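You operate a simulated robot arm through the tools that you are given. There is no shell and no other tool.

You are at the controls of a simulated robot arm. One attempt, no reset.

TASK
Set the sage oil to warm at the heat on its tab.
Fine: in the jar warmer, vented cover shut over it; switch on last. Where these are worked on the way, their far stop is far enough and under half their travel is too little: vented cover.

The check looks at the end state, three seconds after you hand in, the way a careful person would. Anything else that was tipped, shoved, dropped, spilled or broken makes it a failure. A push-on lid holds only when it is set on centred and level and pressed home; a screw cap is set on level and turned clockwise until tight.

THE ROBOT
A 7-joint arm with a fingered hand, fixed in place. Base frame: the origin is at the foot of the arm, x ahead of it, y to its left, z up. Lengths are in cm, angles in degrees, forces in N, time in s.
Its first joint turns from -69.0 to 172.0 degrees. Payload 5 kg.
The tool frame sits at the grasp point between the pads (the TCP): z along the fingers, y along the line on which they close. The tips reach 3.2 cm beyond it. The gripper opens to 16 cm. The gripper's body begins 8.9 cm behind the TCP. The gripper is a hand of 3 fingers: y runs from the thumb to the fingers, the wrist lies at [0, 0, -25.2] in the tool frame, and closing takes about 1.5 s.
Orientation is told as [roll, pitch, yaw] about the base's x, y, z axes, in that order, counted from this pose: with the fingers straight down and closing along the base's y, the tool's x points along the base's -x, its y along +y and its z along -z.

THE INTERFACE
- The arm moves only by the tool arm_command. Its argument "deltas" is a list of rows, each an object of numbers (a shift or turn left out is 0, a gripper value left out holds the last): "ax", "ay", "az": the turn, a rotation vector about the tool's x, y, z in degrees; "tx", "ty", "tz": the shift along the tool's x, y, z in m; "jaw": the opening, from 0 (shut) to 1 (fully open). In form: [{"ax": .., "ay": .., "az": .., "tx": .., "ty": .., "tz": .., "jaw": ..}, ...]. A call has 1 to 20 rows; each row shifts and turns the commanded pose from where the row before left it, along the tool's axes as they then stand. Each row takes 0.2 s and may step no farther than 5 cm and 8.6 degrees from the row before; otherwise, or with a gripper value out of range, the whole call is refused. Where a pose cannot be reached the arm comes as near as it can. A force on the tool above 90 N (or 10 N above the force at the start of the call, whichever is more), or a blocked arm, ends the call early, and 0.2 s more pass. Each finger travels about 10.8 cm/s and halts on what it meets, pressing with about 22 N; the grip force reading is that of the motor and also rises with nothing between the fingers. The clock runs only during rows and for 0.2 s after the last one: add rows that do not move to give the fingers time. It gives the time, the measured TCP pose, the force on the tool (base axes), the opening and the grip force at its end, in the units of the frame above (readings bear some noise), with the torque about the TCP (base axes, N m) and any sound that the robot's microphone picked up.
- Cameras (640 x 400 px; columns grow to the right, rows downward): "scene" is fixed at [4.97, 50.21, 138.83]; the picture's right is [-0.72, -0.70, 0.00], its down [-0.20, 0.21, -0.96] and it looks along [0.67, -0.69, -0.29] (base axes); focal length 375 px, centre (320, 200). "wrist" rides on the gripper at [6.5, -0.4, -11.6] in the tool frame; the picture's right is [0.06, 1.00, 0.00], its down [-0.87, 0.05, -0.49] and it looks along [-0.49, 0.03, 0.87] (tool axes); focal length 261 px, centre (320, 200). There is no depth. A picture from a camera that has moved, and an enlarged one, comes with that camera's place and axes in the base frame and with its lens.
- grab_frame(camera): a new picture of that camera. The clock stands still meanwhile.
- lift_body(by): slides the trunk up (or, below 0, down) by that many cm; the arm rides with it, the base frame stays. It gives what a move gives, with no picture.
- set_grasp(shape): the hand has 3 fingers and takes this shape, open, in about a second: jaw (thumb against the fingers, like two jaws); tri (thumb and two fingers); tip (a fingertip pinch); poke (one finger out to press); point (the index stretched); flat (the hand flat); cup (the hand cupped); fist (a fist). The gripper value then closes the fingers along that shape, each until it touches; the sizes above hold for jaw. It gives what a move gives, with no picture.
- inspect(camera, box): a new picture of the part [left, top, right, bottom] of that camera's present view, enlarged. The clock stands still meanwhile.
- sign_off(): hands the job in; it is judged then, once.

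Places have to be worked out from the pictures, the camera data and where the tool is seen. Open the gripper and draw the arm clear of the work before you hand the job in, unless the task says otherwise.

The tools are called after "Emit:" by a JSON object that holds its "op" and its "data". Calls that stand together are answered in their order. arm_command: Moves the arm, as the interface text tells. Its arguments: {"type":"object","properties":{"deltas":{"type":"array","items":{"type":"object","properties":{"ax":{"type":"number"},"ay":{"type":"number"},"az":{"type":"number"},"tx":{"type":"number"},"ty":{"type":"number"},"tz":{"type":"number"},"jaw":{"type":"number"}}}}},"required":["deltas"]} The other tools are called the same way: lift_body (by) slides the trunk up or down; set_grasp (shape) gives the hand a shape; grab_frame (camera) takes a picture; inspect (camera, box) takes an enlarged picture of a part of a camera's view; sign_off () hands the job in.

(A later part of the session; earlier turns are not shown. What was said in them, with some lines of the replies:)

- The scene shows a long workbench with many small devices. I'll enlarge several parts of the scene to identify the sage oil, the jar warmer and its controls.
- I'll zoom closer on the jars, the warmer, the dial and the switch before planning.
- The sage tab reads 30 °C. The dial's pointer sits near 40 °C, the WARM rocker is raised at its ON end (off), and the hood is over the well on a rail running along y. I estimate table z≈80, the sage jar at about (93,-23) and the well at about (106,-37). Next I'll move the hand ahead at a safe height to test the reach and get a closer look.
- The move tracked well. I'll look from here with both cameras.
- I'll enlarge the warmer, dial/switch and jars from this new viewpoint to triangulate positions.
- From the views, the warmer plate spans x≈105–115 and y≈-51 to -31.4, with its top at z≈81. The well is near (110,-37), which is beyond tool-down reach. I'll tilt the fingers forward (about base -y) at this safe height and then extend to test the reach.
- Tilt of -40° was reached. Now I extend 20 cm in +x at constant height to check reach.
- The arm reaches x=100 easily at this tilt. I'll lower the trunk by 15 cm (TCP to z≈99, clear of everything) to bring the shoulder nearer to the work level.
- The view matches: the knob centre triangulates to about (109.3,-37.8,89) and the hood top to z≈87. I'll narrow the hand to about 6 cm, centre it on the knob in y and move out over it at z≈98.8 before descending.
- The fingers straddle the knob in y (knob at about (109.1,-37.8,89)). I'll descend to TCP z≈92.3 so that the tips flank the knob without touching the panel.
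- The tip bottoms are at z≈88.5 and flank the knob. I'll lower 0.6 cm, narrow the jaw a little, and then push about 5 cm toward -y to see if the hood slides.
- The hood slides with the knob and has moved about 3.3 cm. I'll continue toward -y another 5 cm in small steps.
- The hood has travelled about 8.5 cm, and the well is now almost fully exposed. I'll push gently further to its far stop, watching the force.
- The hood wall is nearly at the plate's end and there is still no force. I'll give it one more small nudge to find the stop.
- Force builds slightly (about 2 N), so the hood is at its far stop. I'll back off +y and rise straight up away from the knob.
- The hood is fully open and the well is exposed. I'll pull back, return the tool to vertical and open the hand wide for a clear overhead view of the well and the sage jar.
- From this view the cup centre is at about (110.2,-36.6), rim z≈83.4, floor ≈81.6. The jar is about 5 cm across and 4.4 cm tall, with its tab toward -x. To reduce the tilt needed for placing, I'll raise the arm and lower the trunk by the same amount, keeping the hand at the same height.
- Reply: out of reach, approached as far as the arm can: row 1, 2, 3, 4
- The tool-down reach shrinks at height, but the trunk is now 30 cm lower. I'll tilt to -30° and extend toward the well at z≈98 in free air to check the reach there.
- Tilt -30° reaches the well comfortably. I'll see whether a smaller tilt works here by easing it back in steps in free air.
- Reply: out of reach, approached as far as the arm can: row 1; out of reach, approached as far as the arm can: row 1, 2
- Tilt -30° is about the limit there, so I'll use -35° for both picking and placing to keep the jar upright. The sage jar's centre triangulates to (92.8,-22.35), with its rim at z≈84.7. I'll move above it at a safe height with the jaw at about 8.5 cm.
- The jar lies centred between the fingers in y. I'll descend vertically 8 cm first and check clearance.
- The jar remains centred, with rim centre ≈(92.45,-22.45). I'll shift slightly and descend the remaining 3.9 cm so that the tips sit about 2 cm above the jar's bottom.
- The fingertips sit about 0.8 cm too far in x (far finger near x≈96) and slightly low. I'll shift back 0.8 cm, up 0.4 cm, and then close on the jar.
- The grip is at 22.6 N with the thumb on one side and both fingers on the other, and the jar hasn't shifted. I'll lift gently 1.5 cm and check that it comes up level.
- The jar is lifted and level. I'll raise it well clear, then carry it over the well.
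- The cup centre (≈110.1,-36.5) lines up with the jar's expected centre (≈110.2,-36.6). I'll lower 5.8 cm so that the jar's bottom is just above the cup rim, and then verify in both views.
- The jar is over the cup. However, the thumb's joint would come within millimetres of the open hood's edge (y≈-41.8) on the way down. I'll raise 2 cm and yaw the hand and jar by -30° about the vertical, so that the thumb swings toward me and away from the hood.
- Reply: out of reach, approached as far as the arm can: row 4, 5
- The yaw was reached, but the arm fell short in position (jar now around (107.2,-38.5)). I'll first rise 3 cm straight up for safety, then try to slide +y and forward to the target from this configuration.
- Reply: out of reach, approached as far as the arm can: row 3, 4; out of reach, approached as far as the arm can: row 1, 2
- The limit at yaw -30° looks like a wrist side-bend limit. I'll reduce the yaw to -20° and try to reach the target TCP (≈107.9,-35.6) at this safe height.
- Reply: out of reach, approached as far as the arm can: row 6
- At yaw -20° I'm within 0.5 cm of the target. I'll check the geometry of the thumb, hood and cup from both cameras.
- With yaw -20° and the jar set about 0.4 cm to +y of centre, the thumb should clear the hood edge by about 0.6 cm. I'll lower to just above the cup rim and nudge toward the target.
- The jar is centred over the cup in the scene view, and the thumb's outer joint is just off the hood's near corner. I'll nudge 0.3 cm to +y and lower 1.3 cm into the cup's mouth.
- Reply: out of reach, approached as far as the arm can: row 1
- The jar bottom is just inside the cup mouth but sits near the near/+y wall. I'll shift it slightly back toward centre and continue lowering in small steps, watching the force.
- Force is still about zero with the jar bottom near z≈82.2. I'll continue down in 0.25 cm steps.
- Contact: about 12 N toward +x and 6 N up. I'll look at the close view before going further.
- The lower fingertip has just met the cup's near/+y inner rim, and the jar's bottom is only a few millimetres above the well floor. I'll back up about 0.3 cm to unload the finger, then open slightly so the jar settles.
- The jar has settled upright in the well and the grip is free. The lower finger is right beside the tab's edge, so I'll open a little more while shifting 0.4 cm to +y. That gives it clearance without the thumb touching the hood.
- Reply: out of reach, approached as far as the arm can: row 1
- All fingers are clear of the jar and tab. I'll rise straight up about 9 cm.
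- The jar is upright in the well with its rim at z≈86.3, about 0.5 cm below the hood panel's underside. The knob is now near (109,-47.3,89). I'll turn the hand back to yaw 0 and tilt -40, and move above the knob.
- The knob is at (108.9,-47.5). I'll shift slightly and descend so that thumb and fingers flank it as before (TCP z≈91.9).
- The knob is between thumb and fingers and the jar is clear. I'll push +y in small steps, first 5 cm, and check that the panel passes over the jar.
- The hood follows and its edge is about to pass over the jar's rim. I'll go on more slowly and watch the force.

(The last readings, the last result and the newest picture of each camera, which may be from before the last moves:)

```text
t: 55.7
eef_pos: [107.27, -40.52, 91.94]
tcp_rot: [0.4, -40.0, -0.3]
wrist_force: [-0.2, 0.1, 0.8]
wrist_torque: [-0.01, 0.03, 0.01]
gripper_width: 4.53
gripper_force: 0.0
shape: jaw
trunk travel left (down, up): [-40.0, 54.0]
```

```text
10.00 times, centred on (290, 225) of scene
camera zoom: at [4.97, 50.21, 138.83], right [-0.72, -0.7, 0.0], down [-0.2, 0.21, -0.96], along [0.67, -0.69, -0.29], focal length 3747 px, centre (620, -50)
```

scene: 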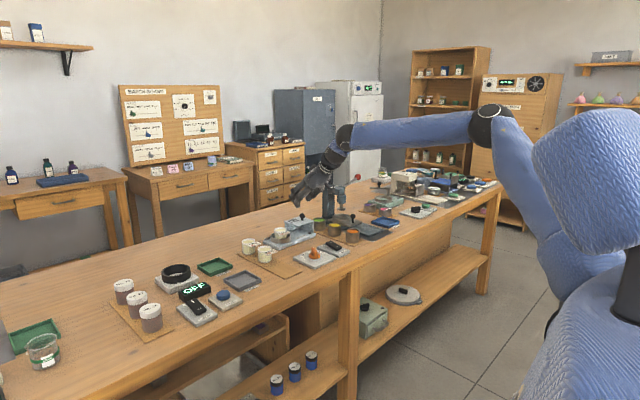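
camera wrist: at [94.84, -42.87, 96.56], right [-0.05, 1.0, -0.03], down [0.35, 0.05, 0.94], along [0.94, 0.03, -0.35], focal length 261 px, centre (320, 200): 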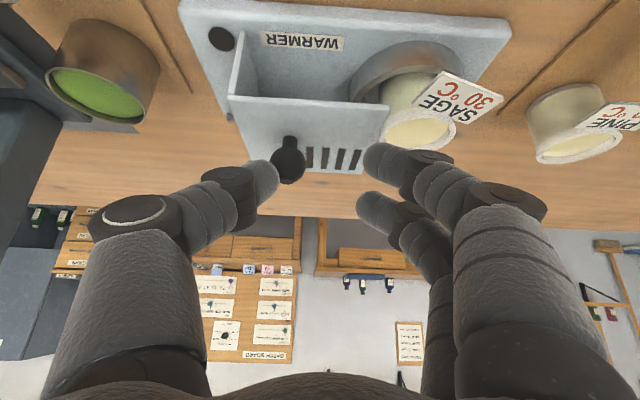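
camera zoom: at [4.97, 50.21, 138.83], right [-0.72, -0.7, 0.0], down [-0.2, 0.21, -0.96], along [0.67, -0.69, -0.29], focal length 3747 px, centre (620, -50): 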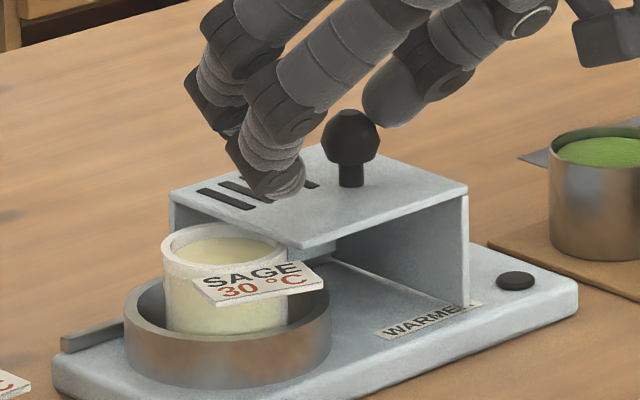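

The panel is passing over the jar without contact. I'll continue 3.5 cm more.

Emit:
{"op": "arm_command", "data": {"deltas": [{"ty": 0.005}, {"ty": 0.005}, {"ty": 0.005}, {"ty": 0.005}, {"ty": 0.005}, {"ty": 0.005}, {"ty": 0.005}, {}]}}

Emit:
{"op": "inspect", "data": {"camera": "wrist", "box": [180, 0, 540, 210]}}

Emit:
{"op": "inspect", "data": {"camera": "scene", "box": [265, 205, 315, 245]}}

```text
t: 57.5
eef_pos: [107.32, -37.0, 91.9]
tcp_rot: [0.4, -39.9, -0.2]
wrist_force: [-0.2, -0.3, 0.1]
wrist_torque: [-0.02, -0.02, 0.0]
gripper_width: 4.56
gripper_force: 0.1
shape: jaw
trunk travel left (down, up): [-40.0, 54.0]
```

```text
1.78 times, centred on (360, 105) of wrist
camera zoom: at [94.89, -37.36, 96.61], right [-0.05, 1.0, -0.03], down [0.35, 0.05, 0.94], along [0.94, 0.03, -0.35], focal length 463 px, centre (249, 369)
```

zoom: 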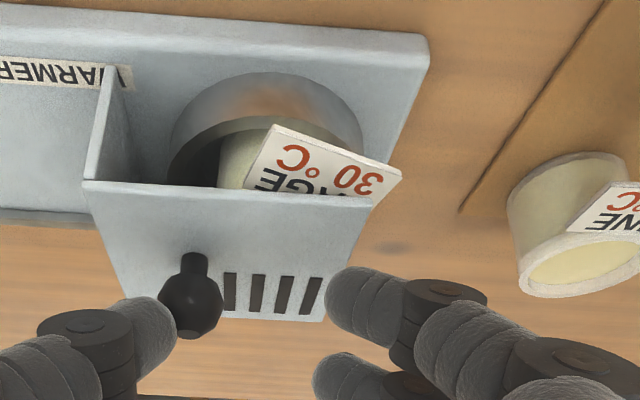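

```text
10.00 times, centred on (290, 225) of scene
camera zoom: at [4.97, 50.21, 138.83], right [-0.72, -0.7, 0.0], down [-0.2, 0.21, -0.96], along [0.67, -0.69, -0.29], focal length 3747 px, centre (620, -50)
```

zoom: 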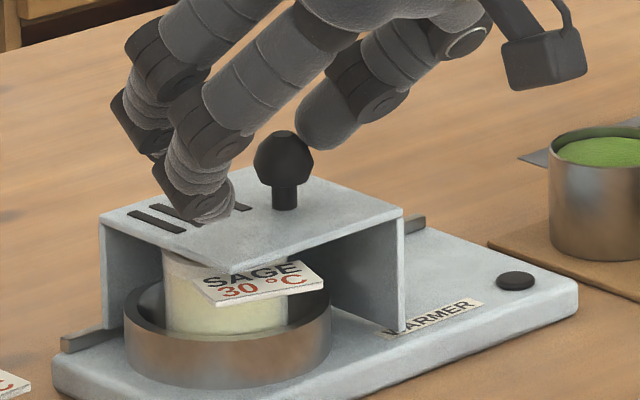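

Almost closed, with about 1.2 cm left compared with the original position. I'll push on gently to the closing stop.

Emit:
{"op": "arm_command", "data": {"deltas": [{"ty": 0.004}, {"ty": 0.004}, {"ty": 0.004}, {}]}}

Emit:
{"op": "inspect", "data": {"camera": "scene", "box": [265, 205, 315, 245]}}

```text
t: 58.5
eef_pos: [107.24, -35.89, 91.95]
tcp_rot: [0.4, -39.9, -0.3]
wrist_force: [-0.2, 0.2, 0.2]
wrist_torque: [-0.01, 0.01, 0.01]
gripper_width: 4.52
gripper_force: 0.0
shape: jaw
trunk travel left (down, up): [-40.0, 54.0]
```

```text
10.00 times, centred on (290, 225) of scene
camera zoom: at [4.97, 50.21, 138.83], right [-0.72, -0.7, 0.0], down [-0.2, 0.21, -0.96], along [0.67, -0.69, -0.29], focal length 3747 px, centre (620, -50)
```

zoom: 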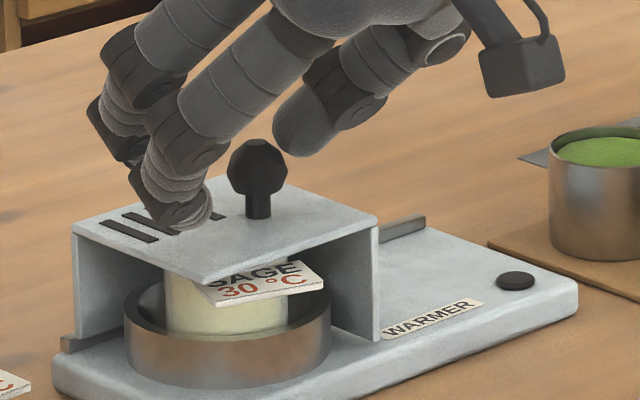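

That is back at the starting position, and there is still no resistance. I'll nudge further to find the actual stop.

Emit:
{"op": "arm_command", "data": {"deltas": [{"ty": 0.003}, {"ty": 0.003}, {}]}}

Emit:
{"op": "inspect", "data": {"camera": "scene", "box": [265, 205, 315, 245]}}

```text
t: 59.3
eef_pos: [107.24, -35.31, 91.85]
tcp_rot: [0.3, -40.0, -0.3]
wrist_force: [-1.0, -2.3, 1.0]
wrist_torque: [-0.12, -0.02, -0.07]
gripper_width: 4.66
gripper_force: 0.0
shape: jaw
trunk travel left (down, up): [-40.0, 54.0]
```

```text
10.00 times, centred on (290, 225) of scene
camera zoom: at [4.97, 50.21, 138.83], right [-0.72, -0.7, 0.0], down [-0.2, 0.21, -0.96], along [0.67, -0.69, -0.29], focal length 3747 px, centre (620, -50)
```

zoom: 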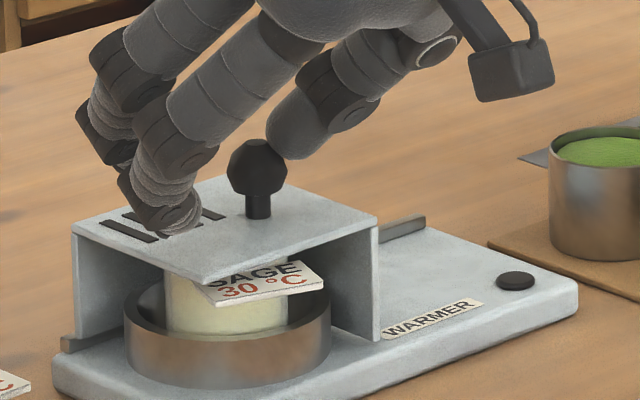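

The hood hasn't moved further and shows about 2 N of resistance, so it is at its shut stop over the jar. I'll back off the knob and rise clear.

Emit:
{"op": "arm_command", "data": {"deltas": [{"ty": -0.009}, {"tx": -0.0129, "tz": -0.0153}, {"tx": -0.0193, "tz": -0.023}, {"tx": -0.0193, "tz": -0.023}, {}]}}

Emit:
{"op": "inspect", "data": {"camera": "scene", "box": [250, 190, 330, 250]}}

Emit:
{"op": "grab_frame", "data": {"camera": "wrist"}}

```text
t: 60.5
eef_pos: [107.17, -36.18, 99.73]
tcp_rot: [0.3, -40.0, -0.2]
wrist_force: [-0.1, -0.7, 0.0]
wrist_torque: [0.0, -0.01, -0.02]
gripper_width: 4.51
gripper_force: 0.1
shape: jaw
trunk travel left (down, up): [-40.0, 54.0]
```

```text
6.67 times, centred on (290, 220) of scene
camera zoom: at [4.97, 50.21, 138.83], right [-0.72, -0.7, 0.0], down [-0.2, 0.21, -0.96], along [0.67, -0.69, -0.29], focal length 2498 px, centre (520, 67)
```

zoom: 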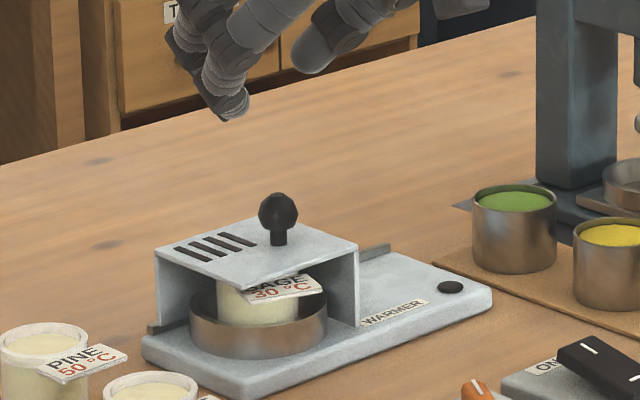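

```text
taken
camera wrist: at [94.71, -36.55, 104.5], right [-0.05, 1.0, -0.03], down [0.35, 0.05, 0.94], along [0.94, 0.03, -0.35], focal length 261 px, centre (320, 200)
```

wrist: 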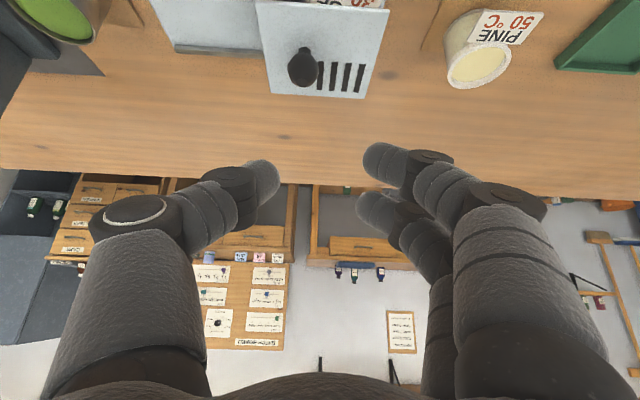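

The hood is shut over the jar. Now for the dial: I'll retract to x≈80, bring the tool back toward vertical, and raise the trunk for better tool-down reach.

Emit:
{"op": "arm_command", "data": {"deltas": [{"tx": 0.02955, "tz": -0.0248}, {"tx": 0.02955, "tz": -0.0248}, {"tx": 0.02955, "tz": -0.0248}, {"tx": 0.02955, "tz": -0.0248}, {"tx": 0.02955, "tz": -0.0248}, {"tx": 0.02955, "tz": -0.0248}, {"tx": 0.02955, "tz": -0.0248}, {"ay": 7.5}, {"ay": 7.5}, {"ay": 7.5}, {"ay": 7.5}, {}]}}

Emit:
{"op": "lift_body", "data": {"by": 20}}

```text
t: 63.1
eef_pos: [80.13, -36.0, 100.1]
tcp_rot: [0.4, -10.0, 0.1]
wrist_force: [-0.5, 0.2, 0.0]
wrist_torque: [-0.04, -0.02, 0.03]
gripper_width: 4.5
gripper_force: 0.0
shape: jaw
trunk travel left (down, up): [-40.0, 54.0]
```

```text
t: 65.3
eef_pos: [80.25, -36.19, 120.04]
tcp_rot: [0.3, -10.0, 0.0]
wrist_force: [0.4, -0.6, 0.5]
wrist_torque: [0.0, -0.02, -0.02]
gripper_width: 4.52
gripper_force: 0.2
shape: jaw
trunk travel left (down, up): [-60.0, 34.0]
```

Emit:
{"op": "arm_command", "data": {"deltas": [{"tx": 0.008, "tz": 0.0453, "jaw": 0.6}, {"tx": 0.008, "tz": 0.0453}, {"tx": 0.008, "tz": 0.0453}, {"tx": 0.008, "tz": 0.0453}, {"tx": 0.008, "tz": 0.0453}, {"tx": -0.037, "tz": 0.0065}, {}]}}

Emit:
{"op": "grab_frame", "data": {"camera": "wrist"}}

Emit:
{"op": "inspect", "data": {"camera": "wrist", "box": [200, 60, 400, 200]}}

```text
t: 66.9
eef_pos: [84.01, -36.05, 96.97]
tcp_rot: [0.3, -10.0, 0.0]
wrist_force: [-0.3, 0.1, 0.4]
wrist_torque: [-0.01, -0.01, -0.01]
gripper_width: 9.53
gripper_force: 0.0
shape: jaw
trunk travel left (down, up): [-60.0, 34.0]
```

```text
taken
camera wrist: at [75.64, -36.39, 107.28], right [-0.06, 1.0, 0.0], down [0.77, 0.05, 0.64], along [0.64, 0.04, -0.77], focal length 261 px, centre (320, 200)
```

wrist: 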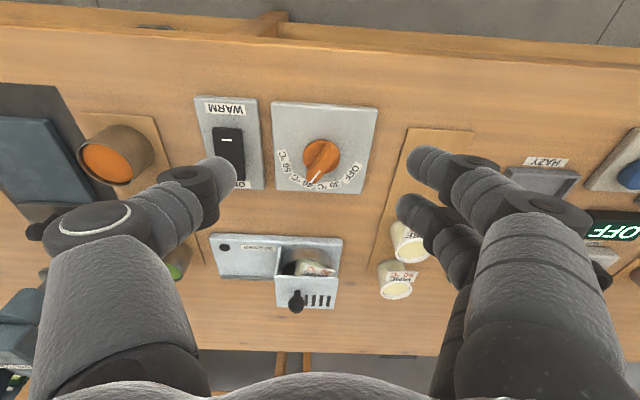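

```text
2.86 times, centred on (300, 130) of wrist
camera zoom: at [75.64, -36.39, 107.28], right [-0.06, 1.0, 0.0], down [0.77, 0.05, 0.64], along [0.64, 0.04, -0.77], focal length 745 px, centre (377, 400)
```

zoom: 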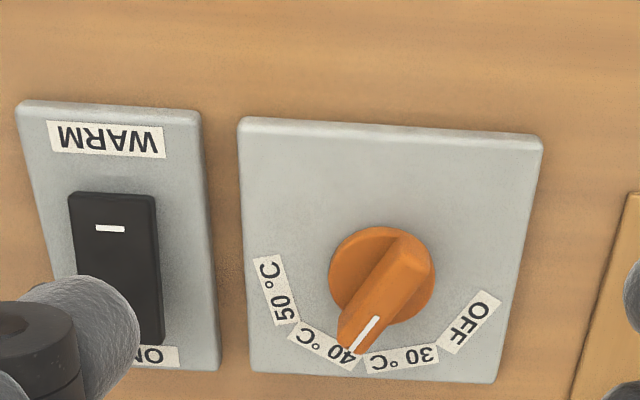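

The dial centre is at about (90.6,-35.3). The labels are at azimuths of about 60/15/-30/-75° for OFF/30/40/50, and the handle points at about -27°, i.e. 40 °C. I'll yaw the hand to -27° so that the jaws close across the handle, and move over it.

Emit:
{"op": "arm_command", "data": {"deltas": [{"ax": 1.17, "az": 6.65, "jaw": 0.3}, {"ax": 1.17, "az": 6.65}, {"ax": 1.17, "az": 6.65}, {"ax": 1.17, "az": 6.65}, {"tx": -0.025, "tz": 0.0044, "ty": 0.0183}, {"tx": -0.025, "tz": 0.0044, "ty": 0.0183}, {"tx": 0.0061, "tz": 0.0345}, {}]}}

Emit:
{"op": "grab_frame", "data": {"camera": "wrist"}}

Emit:
{"op": "inspect", "data": {"camera": "scene", "box": [280, 190, 370, 275]}}

```text
t: 68.7
eef_pos: [90.04, -34.97, 93.66]
tcp_rot: [0.3, -9.9, -27.0]
wrist_force: [0.2, -0.1, -0.2]
wrist_torque: [-0.02, 0.02, 0.0]
gripper_width: 4.79
gripper_force: 0.0
shape: jaw
trunk travel left (down, up): [-60.0, 34.0]
```

```text
taken
camera wrist: at [82.36, -31.5, 103.95], right [0.4, 0.92, -0.01], down [0.71, -0.3, 0.63], along [0.58, -0.26, -0.77], focal length 261 px, centre (320, 200)
```

wrist: 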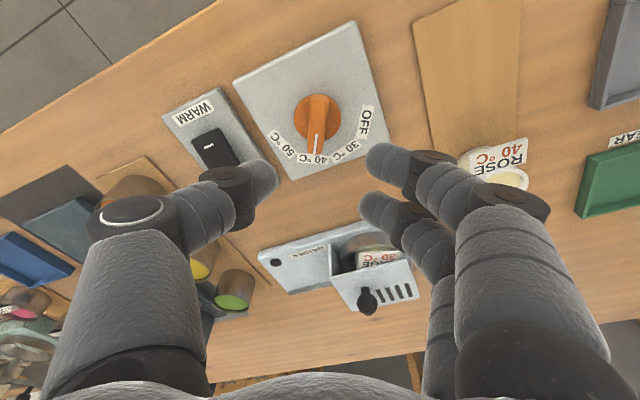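

```text
4.71 times, centred on (325, 232) of scene
camera zoom: at [4.97, 50.21, 138.83], right [-0.72, -0.7, 0.0], down [-0.2, 0.21, -0.96], along [0.67, -0.69, -0.29], focal length 1763 px, centre (296, 47)
```

zoom: 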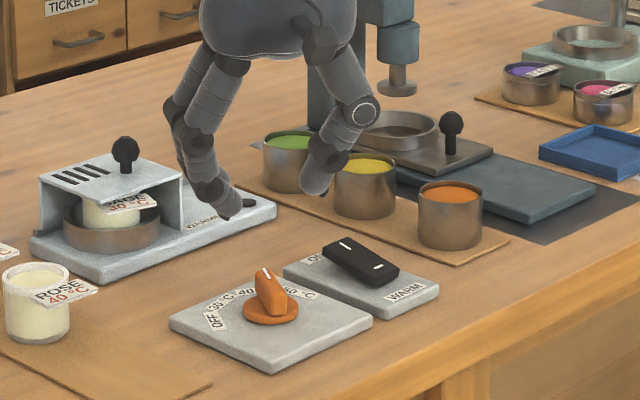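

The handle is aligned with the hand and centred between the fingertips. I'll descend to about z=88 and look again.

Emit:
{"op": "arm_command", "data": {"deltas": [{"tx": 0.0049, "tz": 0.0279}, {"tx": 0.0049, "tz": 0.0279}, {}]}}

Emit:
{"op": "grab_frame", "data": {"camera": "wrist"}}

Emit:
{"op": "inspect", "data": {"camera": "scene", "box": [300, 215, 360, 265]}}

```text
t: 69.5
eef_pos: [90.23, -35.03, 87.88]
tcp_rot: [0.3, -9.9, -27.1]
wrist_force: [0.1, -0.2, 0.0]
wrist_torque: [-0.04, -0.02, 0.0]
gripper_width: 4.83
gripper_force: 0.0
shape: jaw
trunk travel left (down, up): [-60.0, 34.0]
```

```text
taken
camera wrist: at [82.48, -31.6, 98.18], right [0.4, 0.92, -0.01], down [0.71, -0.3, 0.63], along [0.58, -0.26, -0.77], focal length 261 px, centre (320, 200)
```

wrist: 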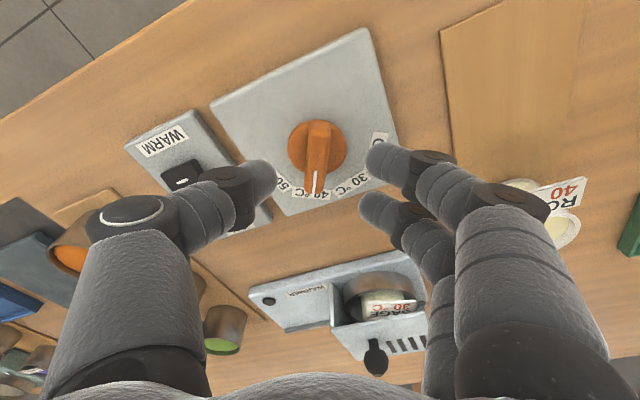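

```text
8.00 times, centred on (330, 240) of scene
camera zoom: at [4.97, 50.21, 138.83], right [-0.72, -0.7, 0.0], down [-0.2, 0.21, -0.96], along [0.67, -0.69, -0.29], focal length 2998 px, centre (240, -120)
```

zoom: 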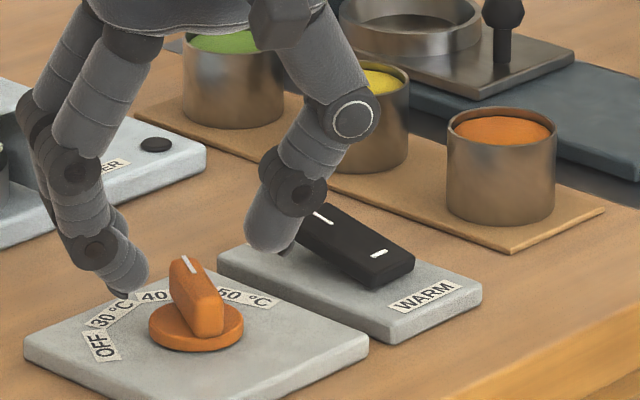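

The tips are at about z=83.4, level with the top of the handle (disk top ≈82). I'll lower 1 cm and close on the handle.

Emit:
{"op": "arm_command", "data": {"deltas": [{"tx": 0.0009, "tz": 0.0049}, {"tx": 0.0009, "tz": 0.0049}, {}]}}

Emit:
{"op": "arm_command", "data": {"deltas": [{"jaw": 0.15}, {}, {"jaw": 0.0}, {}, {}, {}]}}

Emit:
{"op": "grab_frame", "data": {"camera": "wrist"}}

Emit:
{"op": "inspect", "data": {"camera": "scene", "box": [300, 215, 360, 265]}}

```text
t: 70.3
eef_pos: [90.05, -35.03, 86.73]
tcp_rot: [0.3, -9.8, -27.0]
wrist_force: [-0.2, -0.2, -0.4]
wrist_torque: [-0.01, -0.01, -0.02]
gripper_width: 4.85
gripper_force: 0.0
shape: jaw
trunk travel left (down, up): [-60.0, 34.0]
```

```text
t: 71.7
eef_pos: [90.07, -34.93, 86.96]
tcp_rot: [0.3, -10.0, -27.0]
wrist_force: [6.0, 3.9, 10.6]
wrist_torque: [0.2, -0.06, 0.03]
gripper_width: 0.0
gripper_force: 22.0
shape: jaw
trunk travel left (down, up): [-60.0, 34.0]
```

```text
taken
camera wrist: at [82.48, -31.45, 97.22], right [0.4, 0.92, 0.0], down [0.71, -0.3, 0.63], along [0.58, -0.26, -0.77], focal length 261 px, centre (320, 200)
```

wrist: 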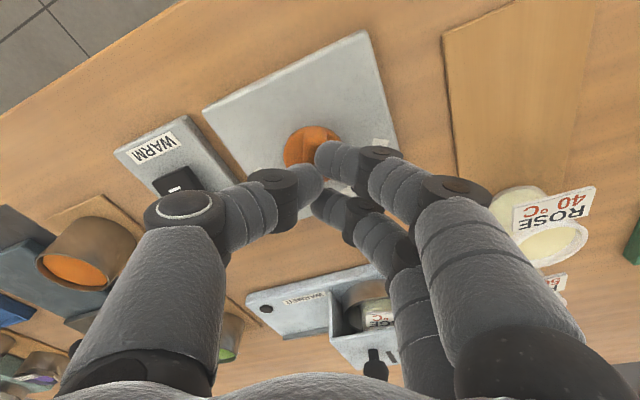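

```text
8.00 times, centred on (330, 240) of scene
camera zoom: at [4.97, 50.21, 138.83], right [-0.72, -0.7, 0.0], down [-0.2, 0.21, -0.96], along [0.67, -0.69, -0.29], focal length 2998 px, centre (240, -120)
```

zoom: 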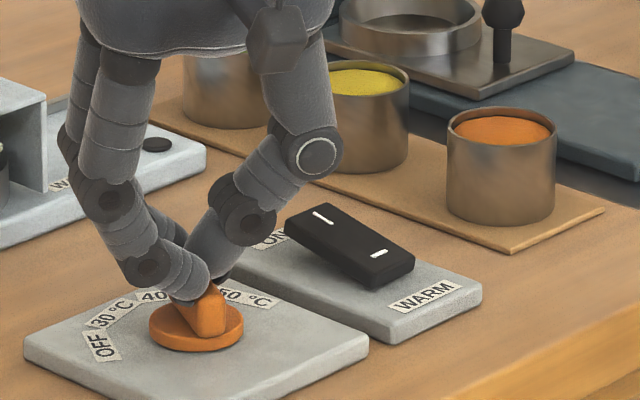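

The fingers are closed on the handle (22 N motor force, some downward contact). I'll ease up 0.2 cm and turn the first half, about 22° counter-clockwise (toward 30), about the dial's axis.

Emit:
{"op": "arm_command", "data": {"deltas": [{"tx": -0.0003, "tz": -0.002}, {}, {"ax": -1.28, "az": -7.22, "ty": -0.00075}, {"ax": -1.28, "az": -7.22, "ty": -0.00075}, {"ax": -1.28, "az": -7.22, "ty": -0.00075}, {}]}}

Emit:
{"op": "grab_frame", "data": {"camera": "wrist"}}

Emit:
{"op": "inspect", "data": {"camera": "scene", "box": [300, 215, 360, 265]}}

```text
t: 73.1
eef_pos: [89.98, -35.17, 86.97]
tcp_rot: [0.1, -9.9, -4.9]
wrist_force: [0.0, 10.2, 0.8]
wrist_torque: [0.39, 0.19, 0.02]
gripper_width: 0.0
gripper_force: 22.2
shape: jaw
trunk travel left (down, up): [-60.0, 34.0]
```

```text
taken
camera wrist: at [81.56, -34.86, 97.3], right [0.02, 1.0, -0.01], down [0.77, -0.02, 0.63], along [0.63, -0.02, -0.77], focal length 261 px, centre (320, 200)
```

wrist: 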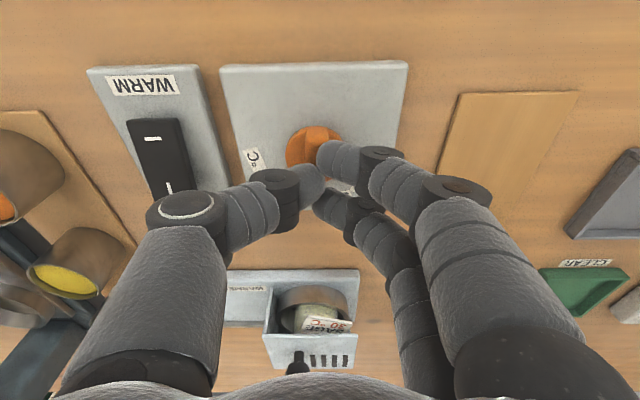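

```text
8.00 times, centred on (330, 240) of scene
camera zoom: at [4.97, 50.21, 138.83], right [-0.72, -0.7, 0.0], down [-0.2, 0.21, -0.96], along [0.67, -0.69, -0.29], focal length 2998 px, centre (240, -120)
```

zoom: 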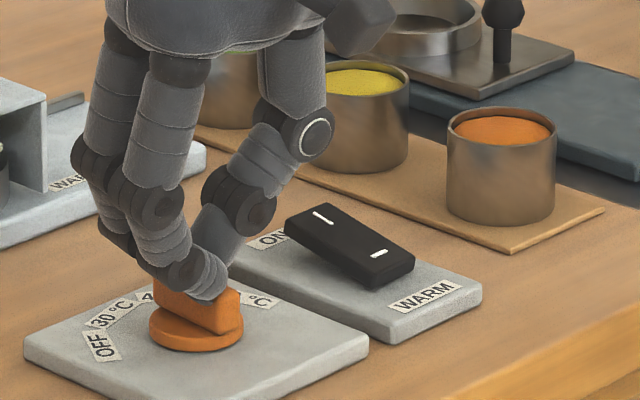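

The dial is turning with the hand. I'll turn the remaining 22° toward the 30 °C mark.

Emit:
{"op": "arm_command", "data": {"deltas": [{"ax": -1.28, "az": -7.22, "ty": -0.00075}, {"ax": -1.28, "az": -7.22, "ty": -0.00075}, {"ax": -1.16, "az": -6.6, "ty": -0.00075}, {}, {}]}}

Emit:
{"op": "grab_frame", "data": {"camera": "wrist"}}

Emit:
{"op": "inspect", "data": {"camera": "scene", "box": [300, 215, 360, 265]}}

```text
t: 74.3
eef_pos: [89.92, -35.58, 87.09]
tcp_rot: [0.4, -10.2, 16.4]
wrist_force: [-12.7, 8.2, -0.8]
wrist_torque: [0.29, 0.58, 0.06]
gripper_width: 0.0
gripper_force: 22.0
shape: jaw
trunk travel left (down, up): [-60.0, 34.0]
```

```text
taken
camera wrist: at [81.98, -38.25, 97.34], right [-0.34, 0.94, -0.01], down [0.72, 0.27, 0.64], along [0.6, 0.21, -0.77], focal length 261 px, centre (320, 200)
```

wrist: 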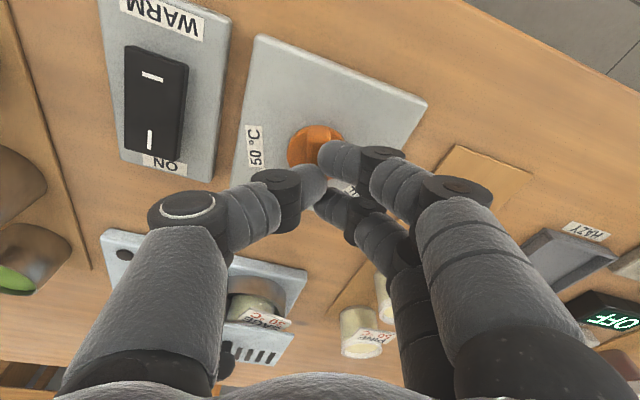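

```text
8.00 times, centred on (330, 240) of scene
camera zoom: at [4.97, 50.21, 138.83], right [-0.72, -0.7, 0.0], down [-0.2, 0.21, -0.96], along [0.67, -0.69, -0.29], focal length 2998 px, centre (240, -120)
```

zoom: 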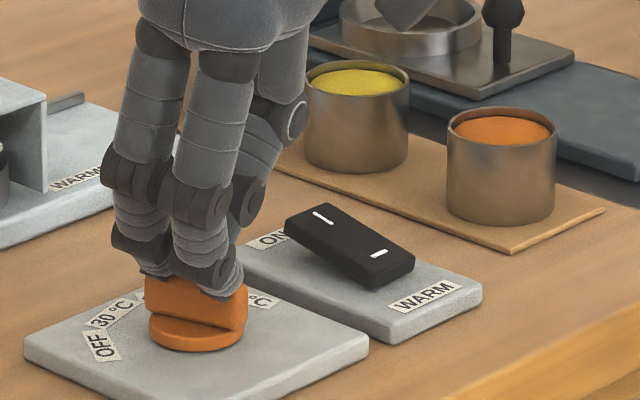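

The hand is at yaw 16.4°, and the handle now points toward the 30 label. I'll open the jaw, rise a few cm and read the dial.

Emit:
{"op": "arm_command", "data": {"deltas": [{"jaw": 0.15}, {"jaw": 0.3}, {}, {"tx": -0.007, "tz": -0.0394}, {"tx": -0.007, "tz": -0.0394}, {}]}}

Emit:
{"op": "inspect", "data": {"camera": "wrist", "box": [220, 40, 440, 190]}}

Emit:
{"op": "inspect", "data": {"camera": "scene", "box": [300, 225, 350, 265]}}

```text
t: 75.7
eef_pos: [89.95, -35.4, 94.84]
tcp_rot: [0.5, -10.2, 16.3]
wrist_force: [0.3, -0.3, 0.6]
wrist_torque: [0.0, 0.0, -0.04]
gripper_width: 4.72
gripper_force: 0.0
shape: jaw
trunk travel left (down, up): [-60.0, 34.0]
```

```text
2.67 times, centred on (330, 115) of wrist
camera zoom: at [82.06, -38.26, 105.1], right [-0.34, 0.94, 0.0], down [0.72, 0.27, 0.64], along [0.6, 0.21, -0.77], focal length 695 px, centre (293, 427)
```

zoom: 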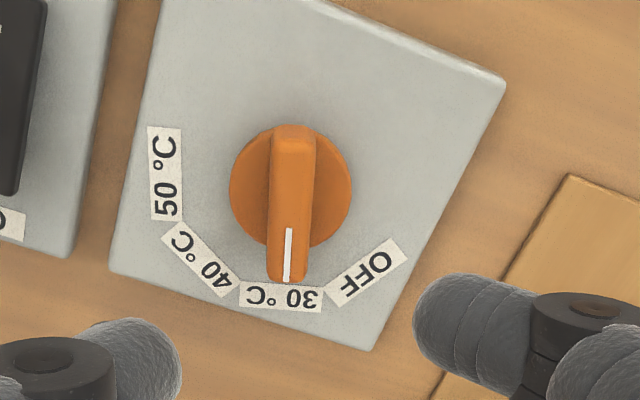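

```text
10.00 times, centred on (325, 245) of scene
camera zoom: at [4.97, 50.21, 138.83], right [-0.72, -0.7, 0.0], down [-0.2, 0.21, -0.96], along [0.67, -0.69, -0.29], focal length 3747 px, centre (270, -250)
```

zoom: 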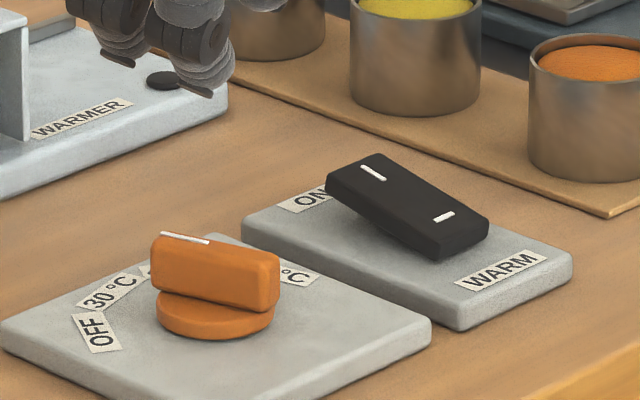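

The pointer now lines up with 30 °C. Next is the switch, last. I'll move the hand above it and set the poke shape at a safe height, to see where the pressing finger is.

Emit:
{"op": "arm_command", "data": {"deltas": [{"tx": -0.0052, "tz": -0.0295}, {"ax": 1.42, "az": 8.03}, {"ax": 1.42, "az": 8.03}, {"ty": -0.048}, {"ty": -0.048}, {}]}}

Emit:
{"op": "set_grasp", "data": {"shape": "poke"}}

Emit:
{"op": "grab_frame", "data": {"camera": "wrist"}}

Emit:
{"op": "inspect", "data": {"camera": "scene", "box": [280, 165, 400, 265]}}

```text
t: 77.1
eef_pos: [90.13, -45.14, 98.05]
tcp_rot: [0.4, -9.9, -0.1]
wrist_force: [-0.2, 0.3, 0.7]
wrist_torque: [-0.03, -0.02, 0.02]
gripper_width: 4.82
gripper_force: 0.0
shape: jaw
trunk travel left (down, up): [-60.0, 34.0]
```

```text
t: 78.0
eef_pos: [90.09, -45.11, 98.04]
tcp_rot: [0.4, -10.0, 0.0]
wrist_force: [0.3, 0.0, -0.7]
wrist_torque: [0.03, 0.01, -0.01]
gripper_width: 0.02
gripper_force: 0.0
shape: poke
trunk travel left (down, up): [-60.0, 34.0]
```

```text
taken
camera wrist: at [81.73, -45.51, 108.32], right [-0.06, 1.0, -0.01], down [0.77, 0.05, 0.64], along [0.63, 0.04, -0.77], focal length 261 px, centre (320, 200)
```

wrist: 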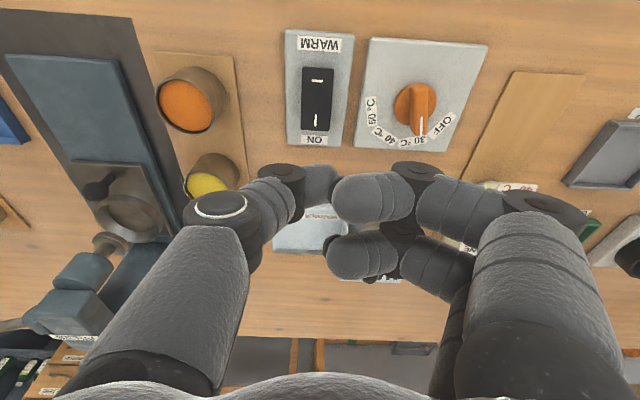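

```text
4.00 times, centred on (340, 215) of scene
camera zoom: at [4.97, 50.21, 138.83], right [-0.72, -0.7, 0.0], down [-0.2, 0.21, -0.96], along [0.67, -0.69, -0.29], focal length 1499 px, centre (240, 140)
```

zoom: 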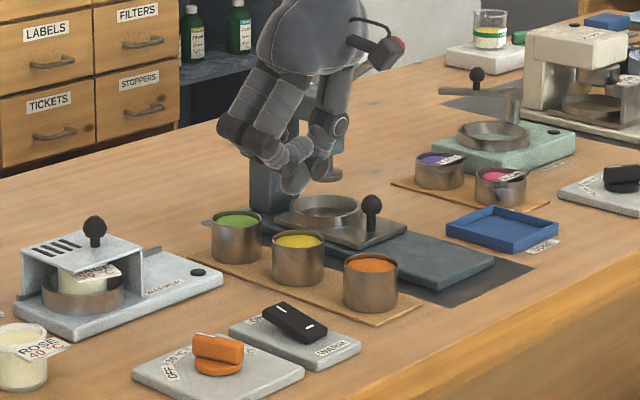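

In poke shape the lowest point is the thumb tip, about 3 cm below the TCP on the tool axis. The rocker spans x≈87.3–93 at y≈-45.2, with its raised ON end at far x. I'll move the tip over (92.2,-45.2) and descend to about 3.5 cm above it.

Emit:
{"op": "arm_command", "data": {"deltas": [{"tx": -0.0148, "tz": 0.0026, "ty": 0.003}, {"tx": 0.007, "tz": 0.0394}, {"tx": 0.007, "tz": 0.0394}, {}]}}

Emit:
{"op": "grab_frame", "data": {"camera": "wrist"}}

Emit:
{"op": "inspect", "data": {"camera": "scene", "box": [300, 190, 380, 265]}}

```text
t: 79.0
eef_pos: [91.67, -44.78, 89.96]
tcp_rot: [0.4, -10.1, 0.1]
wrist_force: [-0.2, 0.4, -0.4]
wrist_torque: [0.03, 0.0, -0.01]
gripper_width: 0.01
gripper_force: 0.0
shape: poke
trunk travel left (down, up): [-60.0, 34.0]
```

```text
taken
camera wrist: at [83.18, -45.23, 100.26], right [-0.06, 1.0, -0.01], down [0.77, 0.05, 0.64], along [0.64, 0.04, -0.77], focal length 261 px, centre (320, 200)
```

wrist: 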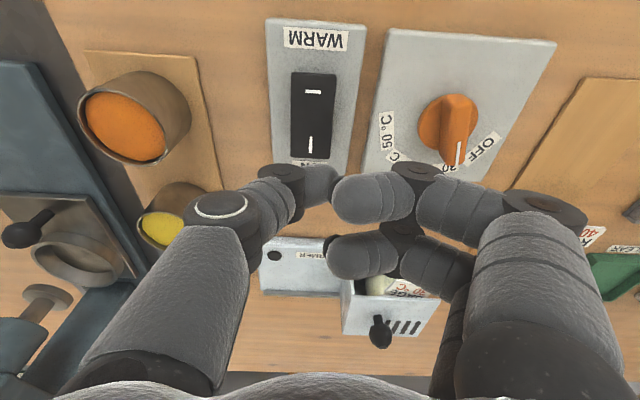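

```text
5.33 times, centred on (340, 228) of scene
camera zoom: at [4.97, 50.21, 138.83], right [-0.72, -0.7, 0.0], down [-0.2, 0.21, -0.96], along [0.67, -0.69, -0.29], focal length 1998 px, centre (213, 53)
```

zoom: 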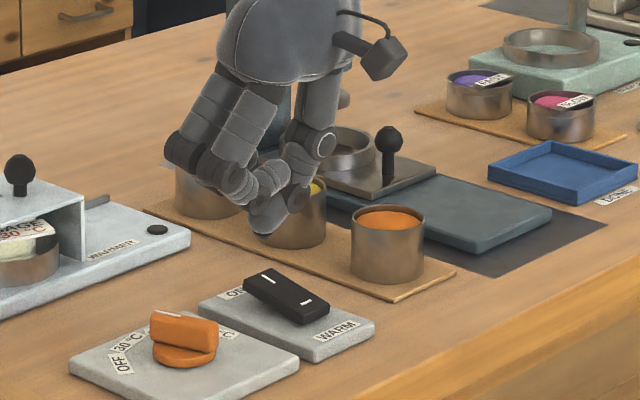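

The thumb tip is about 3 cm above the rocker's ON end, roughly at (92.7,-45.3). I'll shift back 0.5 cm and descend 2.5 cm, close to contact.

Emit:
{"op": "arm_command", "data": {"deltas": [{"tx": 0.0049, "tz": -0.0009}, {"tx": 0.0022, "tz": 0.0123}, {"tx": 0.0022, "tz": 0.0123}, {}]}}

Emit:
{"op": "inspect", "data": {"camera": "scene", "box": [310, 210, 370, 260]}}

Emit:
{"op": "inspect", "data": {"camera": "wrist", "box": [240, 60, 440, 260]}}

```text
t: 80.0
eef_pos: [91.08, -44.92, 87.42]
tcp_rot: [0.3, -10.0, 0.0]
wrist_force: [0.2, 0.4, 0.7]
wrist_torque: [0.0, -0.03, 0.01]
gripper_width: 0.0
gripper_force: 0.1
shape: poke
trunk travel left (down, up): [-60.0, 34.0]
```

```text
8.00 times, centred on (340, 235) of scene
camera zoom: at [4.97, 50.21, 138.83], right [-0.72, -0.7, 0.0], down [-0.2, 0.21, -0.96], along [0.67, -0.69, -0.29], focal length 2998 px, centre (160, -80)
```

zoom: 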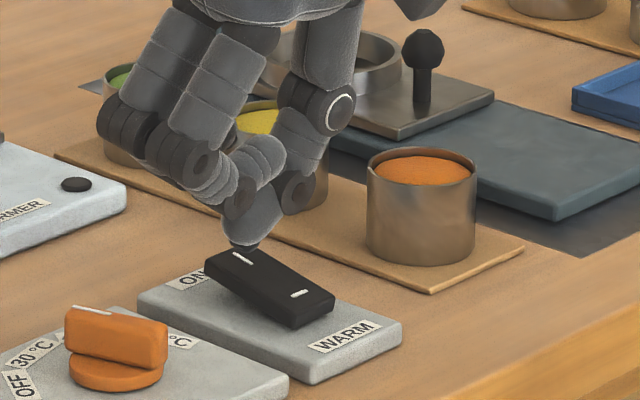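

```text
2.00 times, centred on (340, 160) of wrist
camera zoom: at [82.59, -45.28, 97.73], right [-0.06, 1.0, 0.0], down [0.77, 0.05, 0.64], along [0.63, 0.04, -0.77], focal length 521 px, centre (280, 280)
```

zoom: 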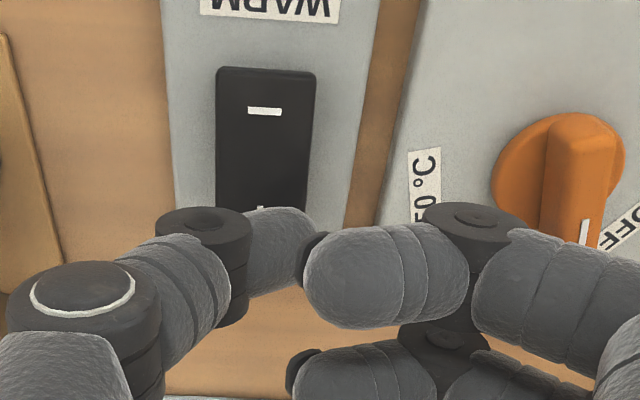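

The thumb tip is right over the "|" mark at the ON end. I'll press down in small steps and listen for a click.

Emit:
{"op": "arm_command", "data": {"deltas": [{"tx": 0.0005, "tz": 0.003}, {"tx": 0.0005, "tz": 0.003}, {}]}}

Emit:
{"op": "inspect", "data": {"camera": "scene", "box": [310, 210, 370, 260]}}

```text
t: 80.8
eef_pos: [90.99, -44.85, 86.84]
tcp_rot: [0.2, -10.0, 0.1]
wrist_force: [-0.2, 0.0, 0.5]
wrist_torque: [0.0, -0.02, -0.03]
gripper_width: 0.01
gripper_force: 0.0
shape: poke
trunk travel left (down, up): [-60.0, 34.0]
```

```text
8.00 times, centred on (340, 235) of scene
camera zoom: at [4.97, 50.21, 138.83], right [-0.72, -0.7, 0.0], down [-0.2, 0.21, -0.96], along [0.67, -0.69, -0.29], focal length 2998 px, centre (160, -80)
```

zoom: 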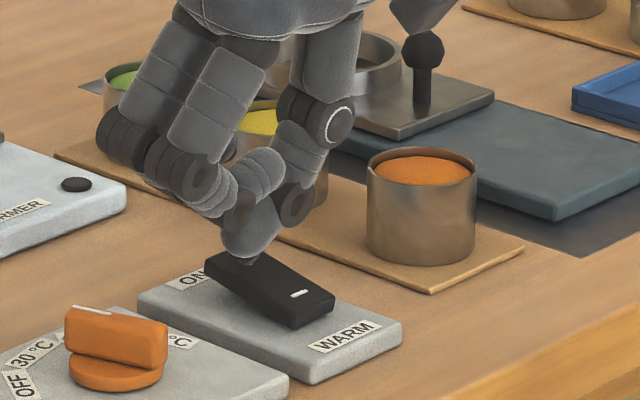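

No contact force yet, but the tip is right at the surface. I'll press on further.

Emit:
{"op": "arm_command", "data": {"deltas": [{"tx": 0.0005, "tz": 0.003}, {"tx": 0.0005, "tz": 0.003}, {}]}}

Emit:
{"op": "inspect", "data": {"camera": "scene", "box": [310, 210, 370, 260]}}

```text
t: 81.6
eef_pos: [91.03, -44.76, 86.31]
tcp_rot: [0.3, -10.0, 0.1]
wrist_force: [0.8, -0.2, 3.8]
wrist_torque: [0.01, 0.0, -0.01]
gripper_width: 0.02
gripper_force: 0.0
shape: poke
trunk travel left (down, up): [-60.0, 34.0]
```

```text
8.00 times, centred on (340, 235) of scene
camera zoom: at [4.97, 50.21, 138.83], right [-0.72, -0.7, 0.0], down [-0.2, 0.21, -0.96], along [0.67, -0.69, -0.29], focal length 2998 px, centre (160, -80)
```

zoom: 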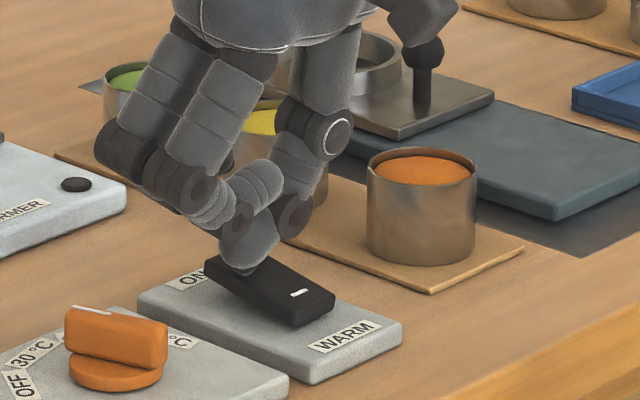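

Contact has begun (3.8 N). I'll keep pressing.

Emit:
{"op": "arm_command", "data": {"deltas": [{"tx": 0.0005, "tz": 0.003}, {"tx": 0.0005, "tz": 0.003}, {}]}}

Emit:
{"op": "inspect", "data": {"camera": "scene", "box": [310, 210, 370, 260]}}

```text
t: 82.4
eef_pos: [91.01, -44.73, 86.0]
tcp_rot: [0.3, -10.3, 0.0]
wrist_force: [9.9, -9.6, 31.7]
wrist_torque: [-0.19, -0.25, -0.08]
gripper_width: 0.01
gripper_force: 0.0
shape: poke
trunk travel left (down, up): [-60.0, 34.0]
```

```text
8.00 times, centred on (340, 235) of scene
camera zoom: at [4.97, 50.21, 138.83], right [-0.72, -0.7, 0.0], down [-0.2, 0.21, -0.96], along [0.67, -0.69, -0.29], focal length 2998 px, centre (160, -80)
```

zoom: 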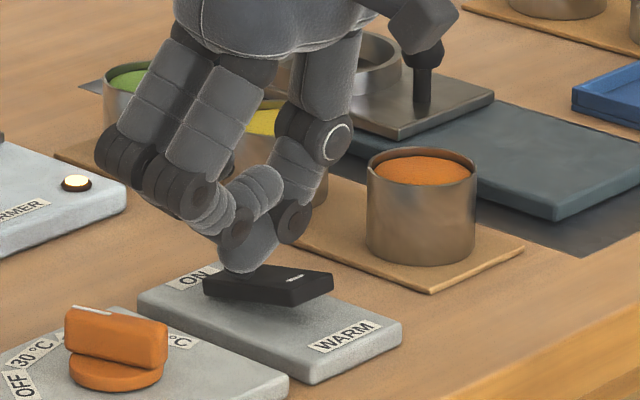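

The rocker flipped to ON and the warmer's lamp is now lit. I'll lift straight off and check everything.

Emit:
{"op": "arm_command", "data": {"deltas": [{"tx": -0.0009, "tz": -0.005}, {"tx": -0.0035, "tz": -0.0197}, {"tx": -0.007, "tz": -0.0394}, {"tx": -0.007, "tz": -0.0394}, {}]}}

Emit:
{"op": "inspect", "data": {"camera": "scene", "box": [250, 195, 370, 275]}}

Emit:
{"op": "grab_frame", "data": {"camera": "wrist"}}

```text
t: 83.6
eef_pos: [90.96, -44.71, 96.2]
tcp_rot: [0.4, -10.0, 0.0]
wrist_force: [0.6, -0.7, 0.3]
wrist_torque: [0.01, -0.01, -0.01]
gripper_width: 0.0
gripper_force: 0.0
shape: poke
trunk travel left (down, up): [-60.0, 34.0]
```

```text
5.00 times, centred on (310, 235) of scene
camera zoom: at [4.97, 50.21, 138.83], right [-0.72, -0.7, 0.0], down [-0.2, 0.21, -0.96], along [0.67, -0.69, -0.29], focal length 1874 px, centre (370, 25)
```

zoom: 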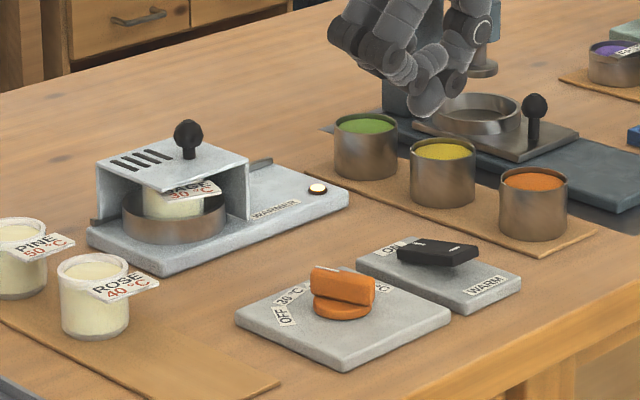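

```text
taken
camera wrist: at [82.63, -45.1, 106.45], right [-0.06, 1.0, 0.0], down [0.77, 0.05, 0.63], along [0.63, 0.04, -0.77], focal length 261 px, centre (320, 200)
```

wrist: 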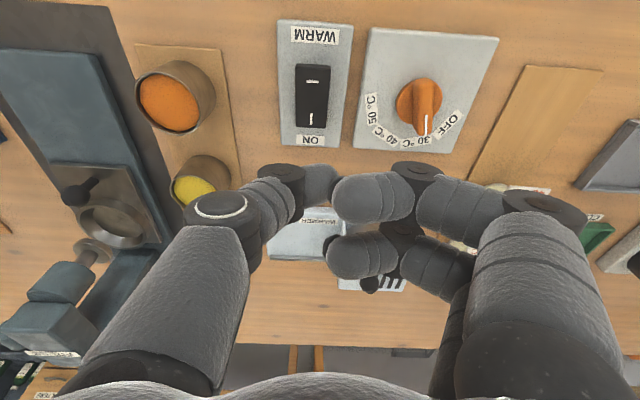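

The switch stays ON, the lamp is lit and the hood is shut over the jar. I'll raise and retract the arm clear of the bench, set the hand back to open jaw, and do a final inspection.

Emit:
{"op": "arm_command", "data": {"deltas": [{"tx": -0.0078, "tz": -0.0443}, {"tx": -0.0078, "tz": -0.0443}, {"tx": 0.0394, "tz": -0.007}, {"tx": 0.0394, "tz": -0.007}, {"tx": 0.0394, "tz": -0.007}, {"tx": 0.0394, "tz": -0.007}, {"tx": 0.0394, "tz": -0.007}, {}]}}

Emit:
{"op": "set_grasp", "data": {"shape": "jaw"}}

Emit:
{"op": "grab_frame", "data": {"camera": "scene"}}

Emit:
{"op": "grab_frame", "data": {"camera": "wrist"}}

```text
t: 85.4
eef_pos: [70.95, -44.86, 105.16]
tcp_rot: [0.3, -10.1, 0.1]
wrist_force: [1.5, 0.1, -0.2]
wrist_torque: [0.04, 0.03, -0.01]
gripper_width: 0.02
gripper_force: 0.0
shape: poke
trunk travel left (down, up): [-60.0, 34.0]
```

```text
t: 86.3
eef_pos: [70.89, -44.91, 105.29]
tcp_rot: [0.3, -10.1, 0.0]
wrist_force: [0.2, -0.8, 0.5]
wrist_torque: [-0.01, -0.02, 0.0]
gripper_width: 16.0
gripper_force: 0.1
shape: jaw
trunk travel left (down, up): [-60.0, 34.0]
```

```text
taken
```

scene: 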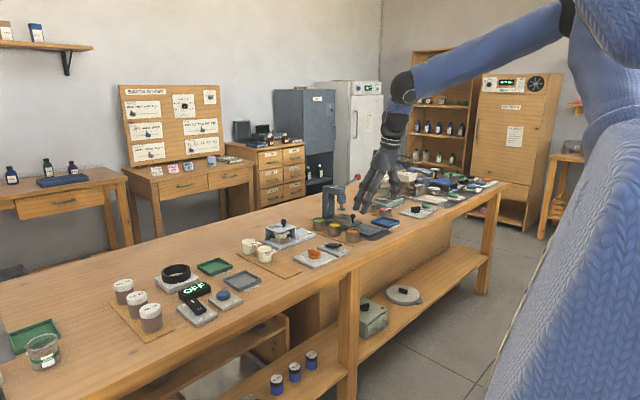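

```text
taken
camera wrist: at [62.46, -45.32, 115.57], right [-0.06, 1.0, 0.0], down [0.77, 0.05, 0.64], along [0.63, 0.04, -0.77], focal length 261 px, centre (320, 200)
```

wrist: 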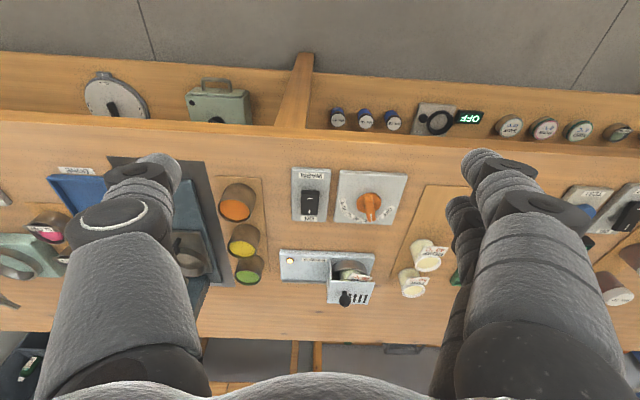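

Emit:
{"op": "inspect", "data": {"camera": "wrist", "box": [280, 160, 420, 230]}}

Emit:
{"op": "inspect", "data": {"camera": "wrist", "box": [270, 235, 390, 315]}}

Emit:
{"op": "inspect", "data": {"camera": "scene", "box": [260, 210, 330, 255]}}

```text
4.57 times, centred on (350, 195) of wrist
camera zoom: at [62.46, -45.32, 115.57], right [-0.06, 1.0, 0.0], down [0.77, 0.05, 0.64], along [0.63, 0.04, -0.77], focal length 1192 px, centre (183, 223)
```

zoom: 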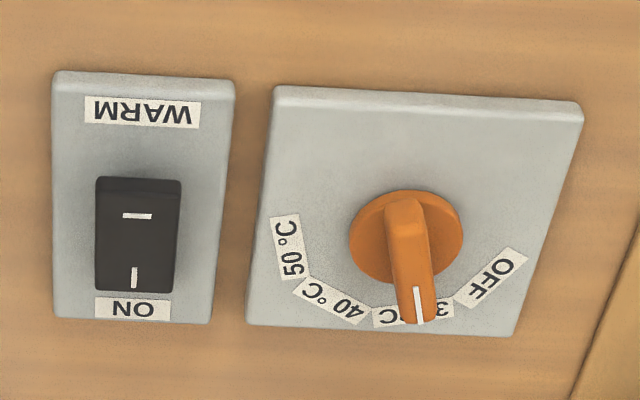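

```text
5.00 times, centred on (330, 275) of wrist
camera zoom: at [62.46, -45.32, 115.57], right [-0.06, 1.0, 0.0], down [0.77, 0.05, 0.64], along [0.63, 0.04, -0.77], focal length 1303 px, centre (270, -175)
```

zoom: 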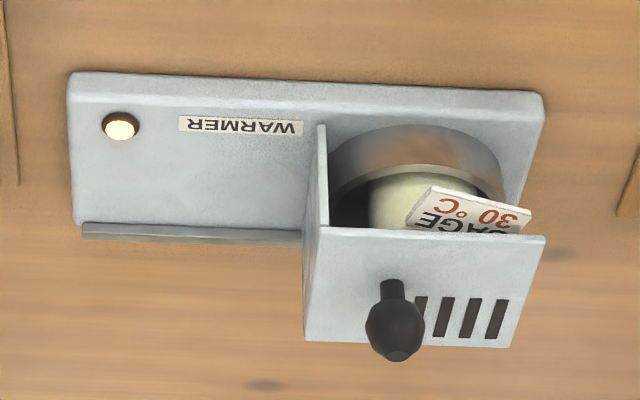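

```text
8.89 times, centred on (295, 232) of scene
camera zoom: at [4.97, 50.21, 138.83], right [-0.72, -0.7, 0.0], down [-0.2, 0.21, -0.96], along [0.67, -0.69, -0.29], focal length 3331 px, centre (542, -89)
```

zoom: 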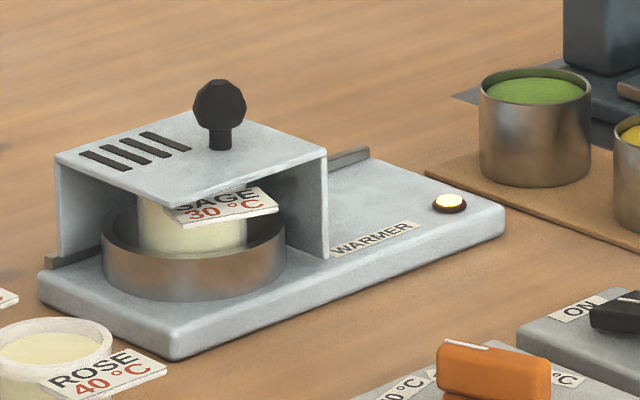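

Final check: the sage jar is upright in the well, the vented cover is at its shut stop, the dial points at 30 °C, the WARM switch is ON with the lamp lit, and nothing else has been disturbed. The hand is open and clear, so I'm handing in.

Emit:
{"op": "sign_off", "data": {}}

```text
The job is handed in.
```

The sage oil is warming at 30 °C, the heat on its tab, and I have handed the job in. I have not seen the check's verdict.

- **Jar:** it stands upright in the warmer's well. I released it a few millimetres above the well floor because a fingertip met the well's rim, and it settled level.
- **Vented cover:** I slid it open to its far stop, then back over the jar to its shut stop. It ended exactly where it started.
- **Heat dial:** I turned it from 40 °C to 30 °C. The pointer lines up with the 30 °C mark.
- **Switch:** I pressed WARM to ON last. The warmer's lamp came on and stayed lit.

The last pictures show nothing else on the bench disturbed. The hand is open and the arm is clear of the work.
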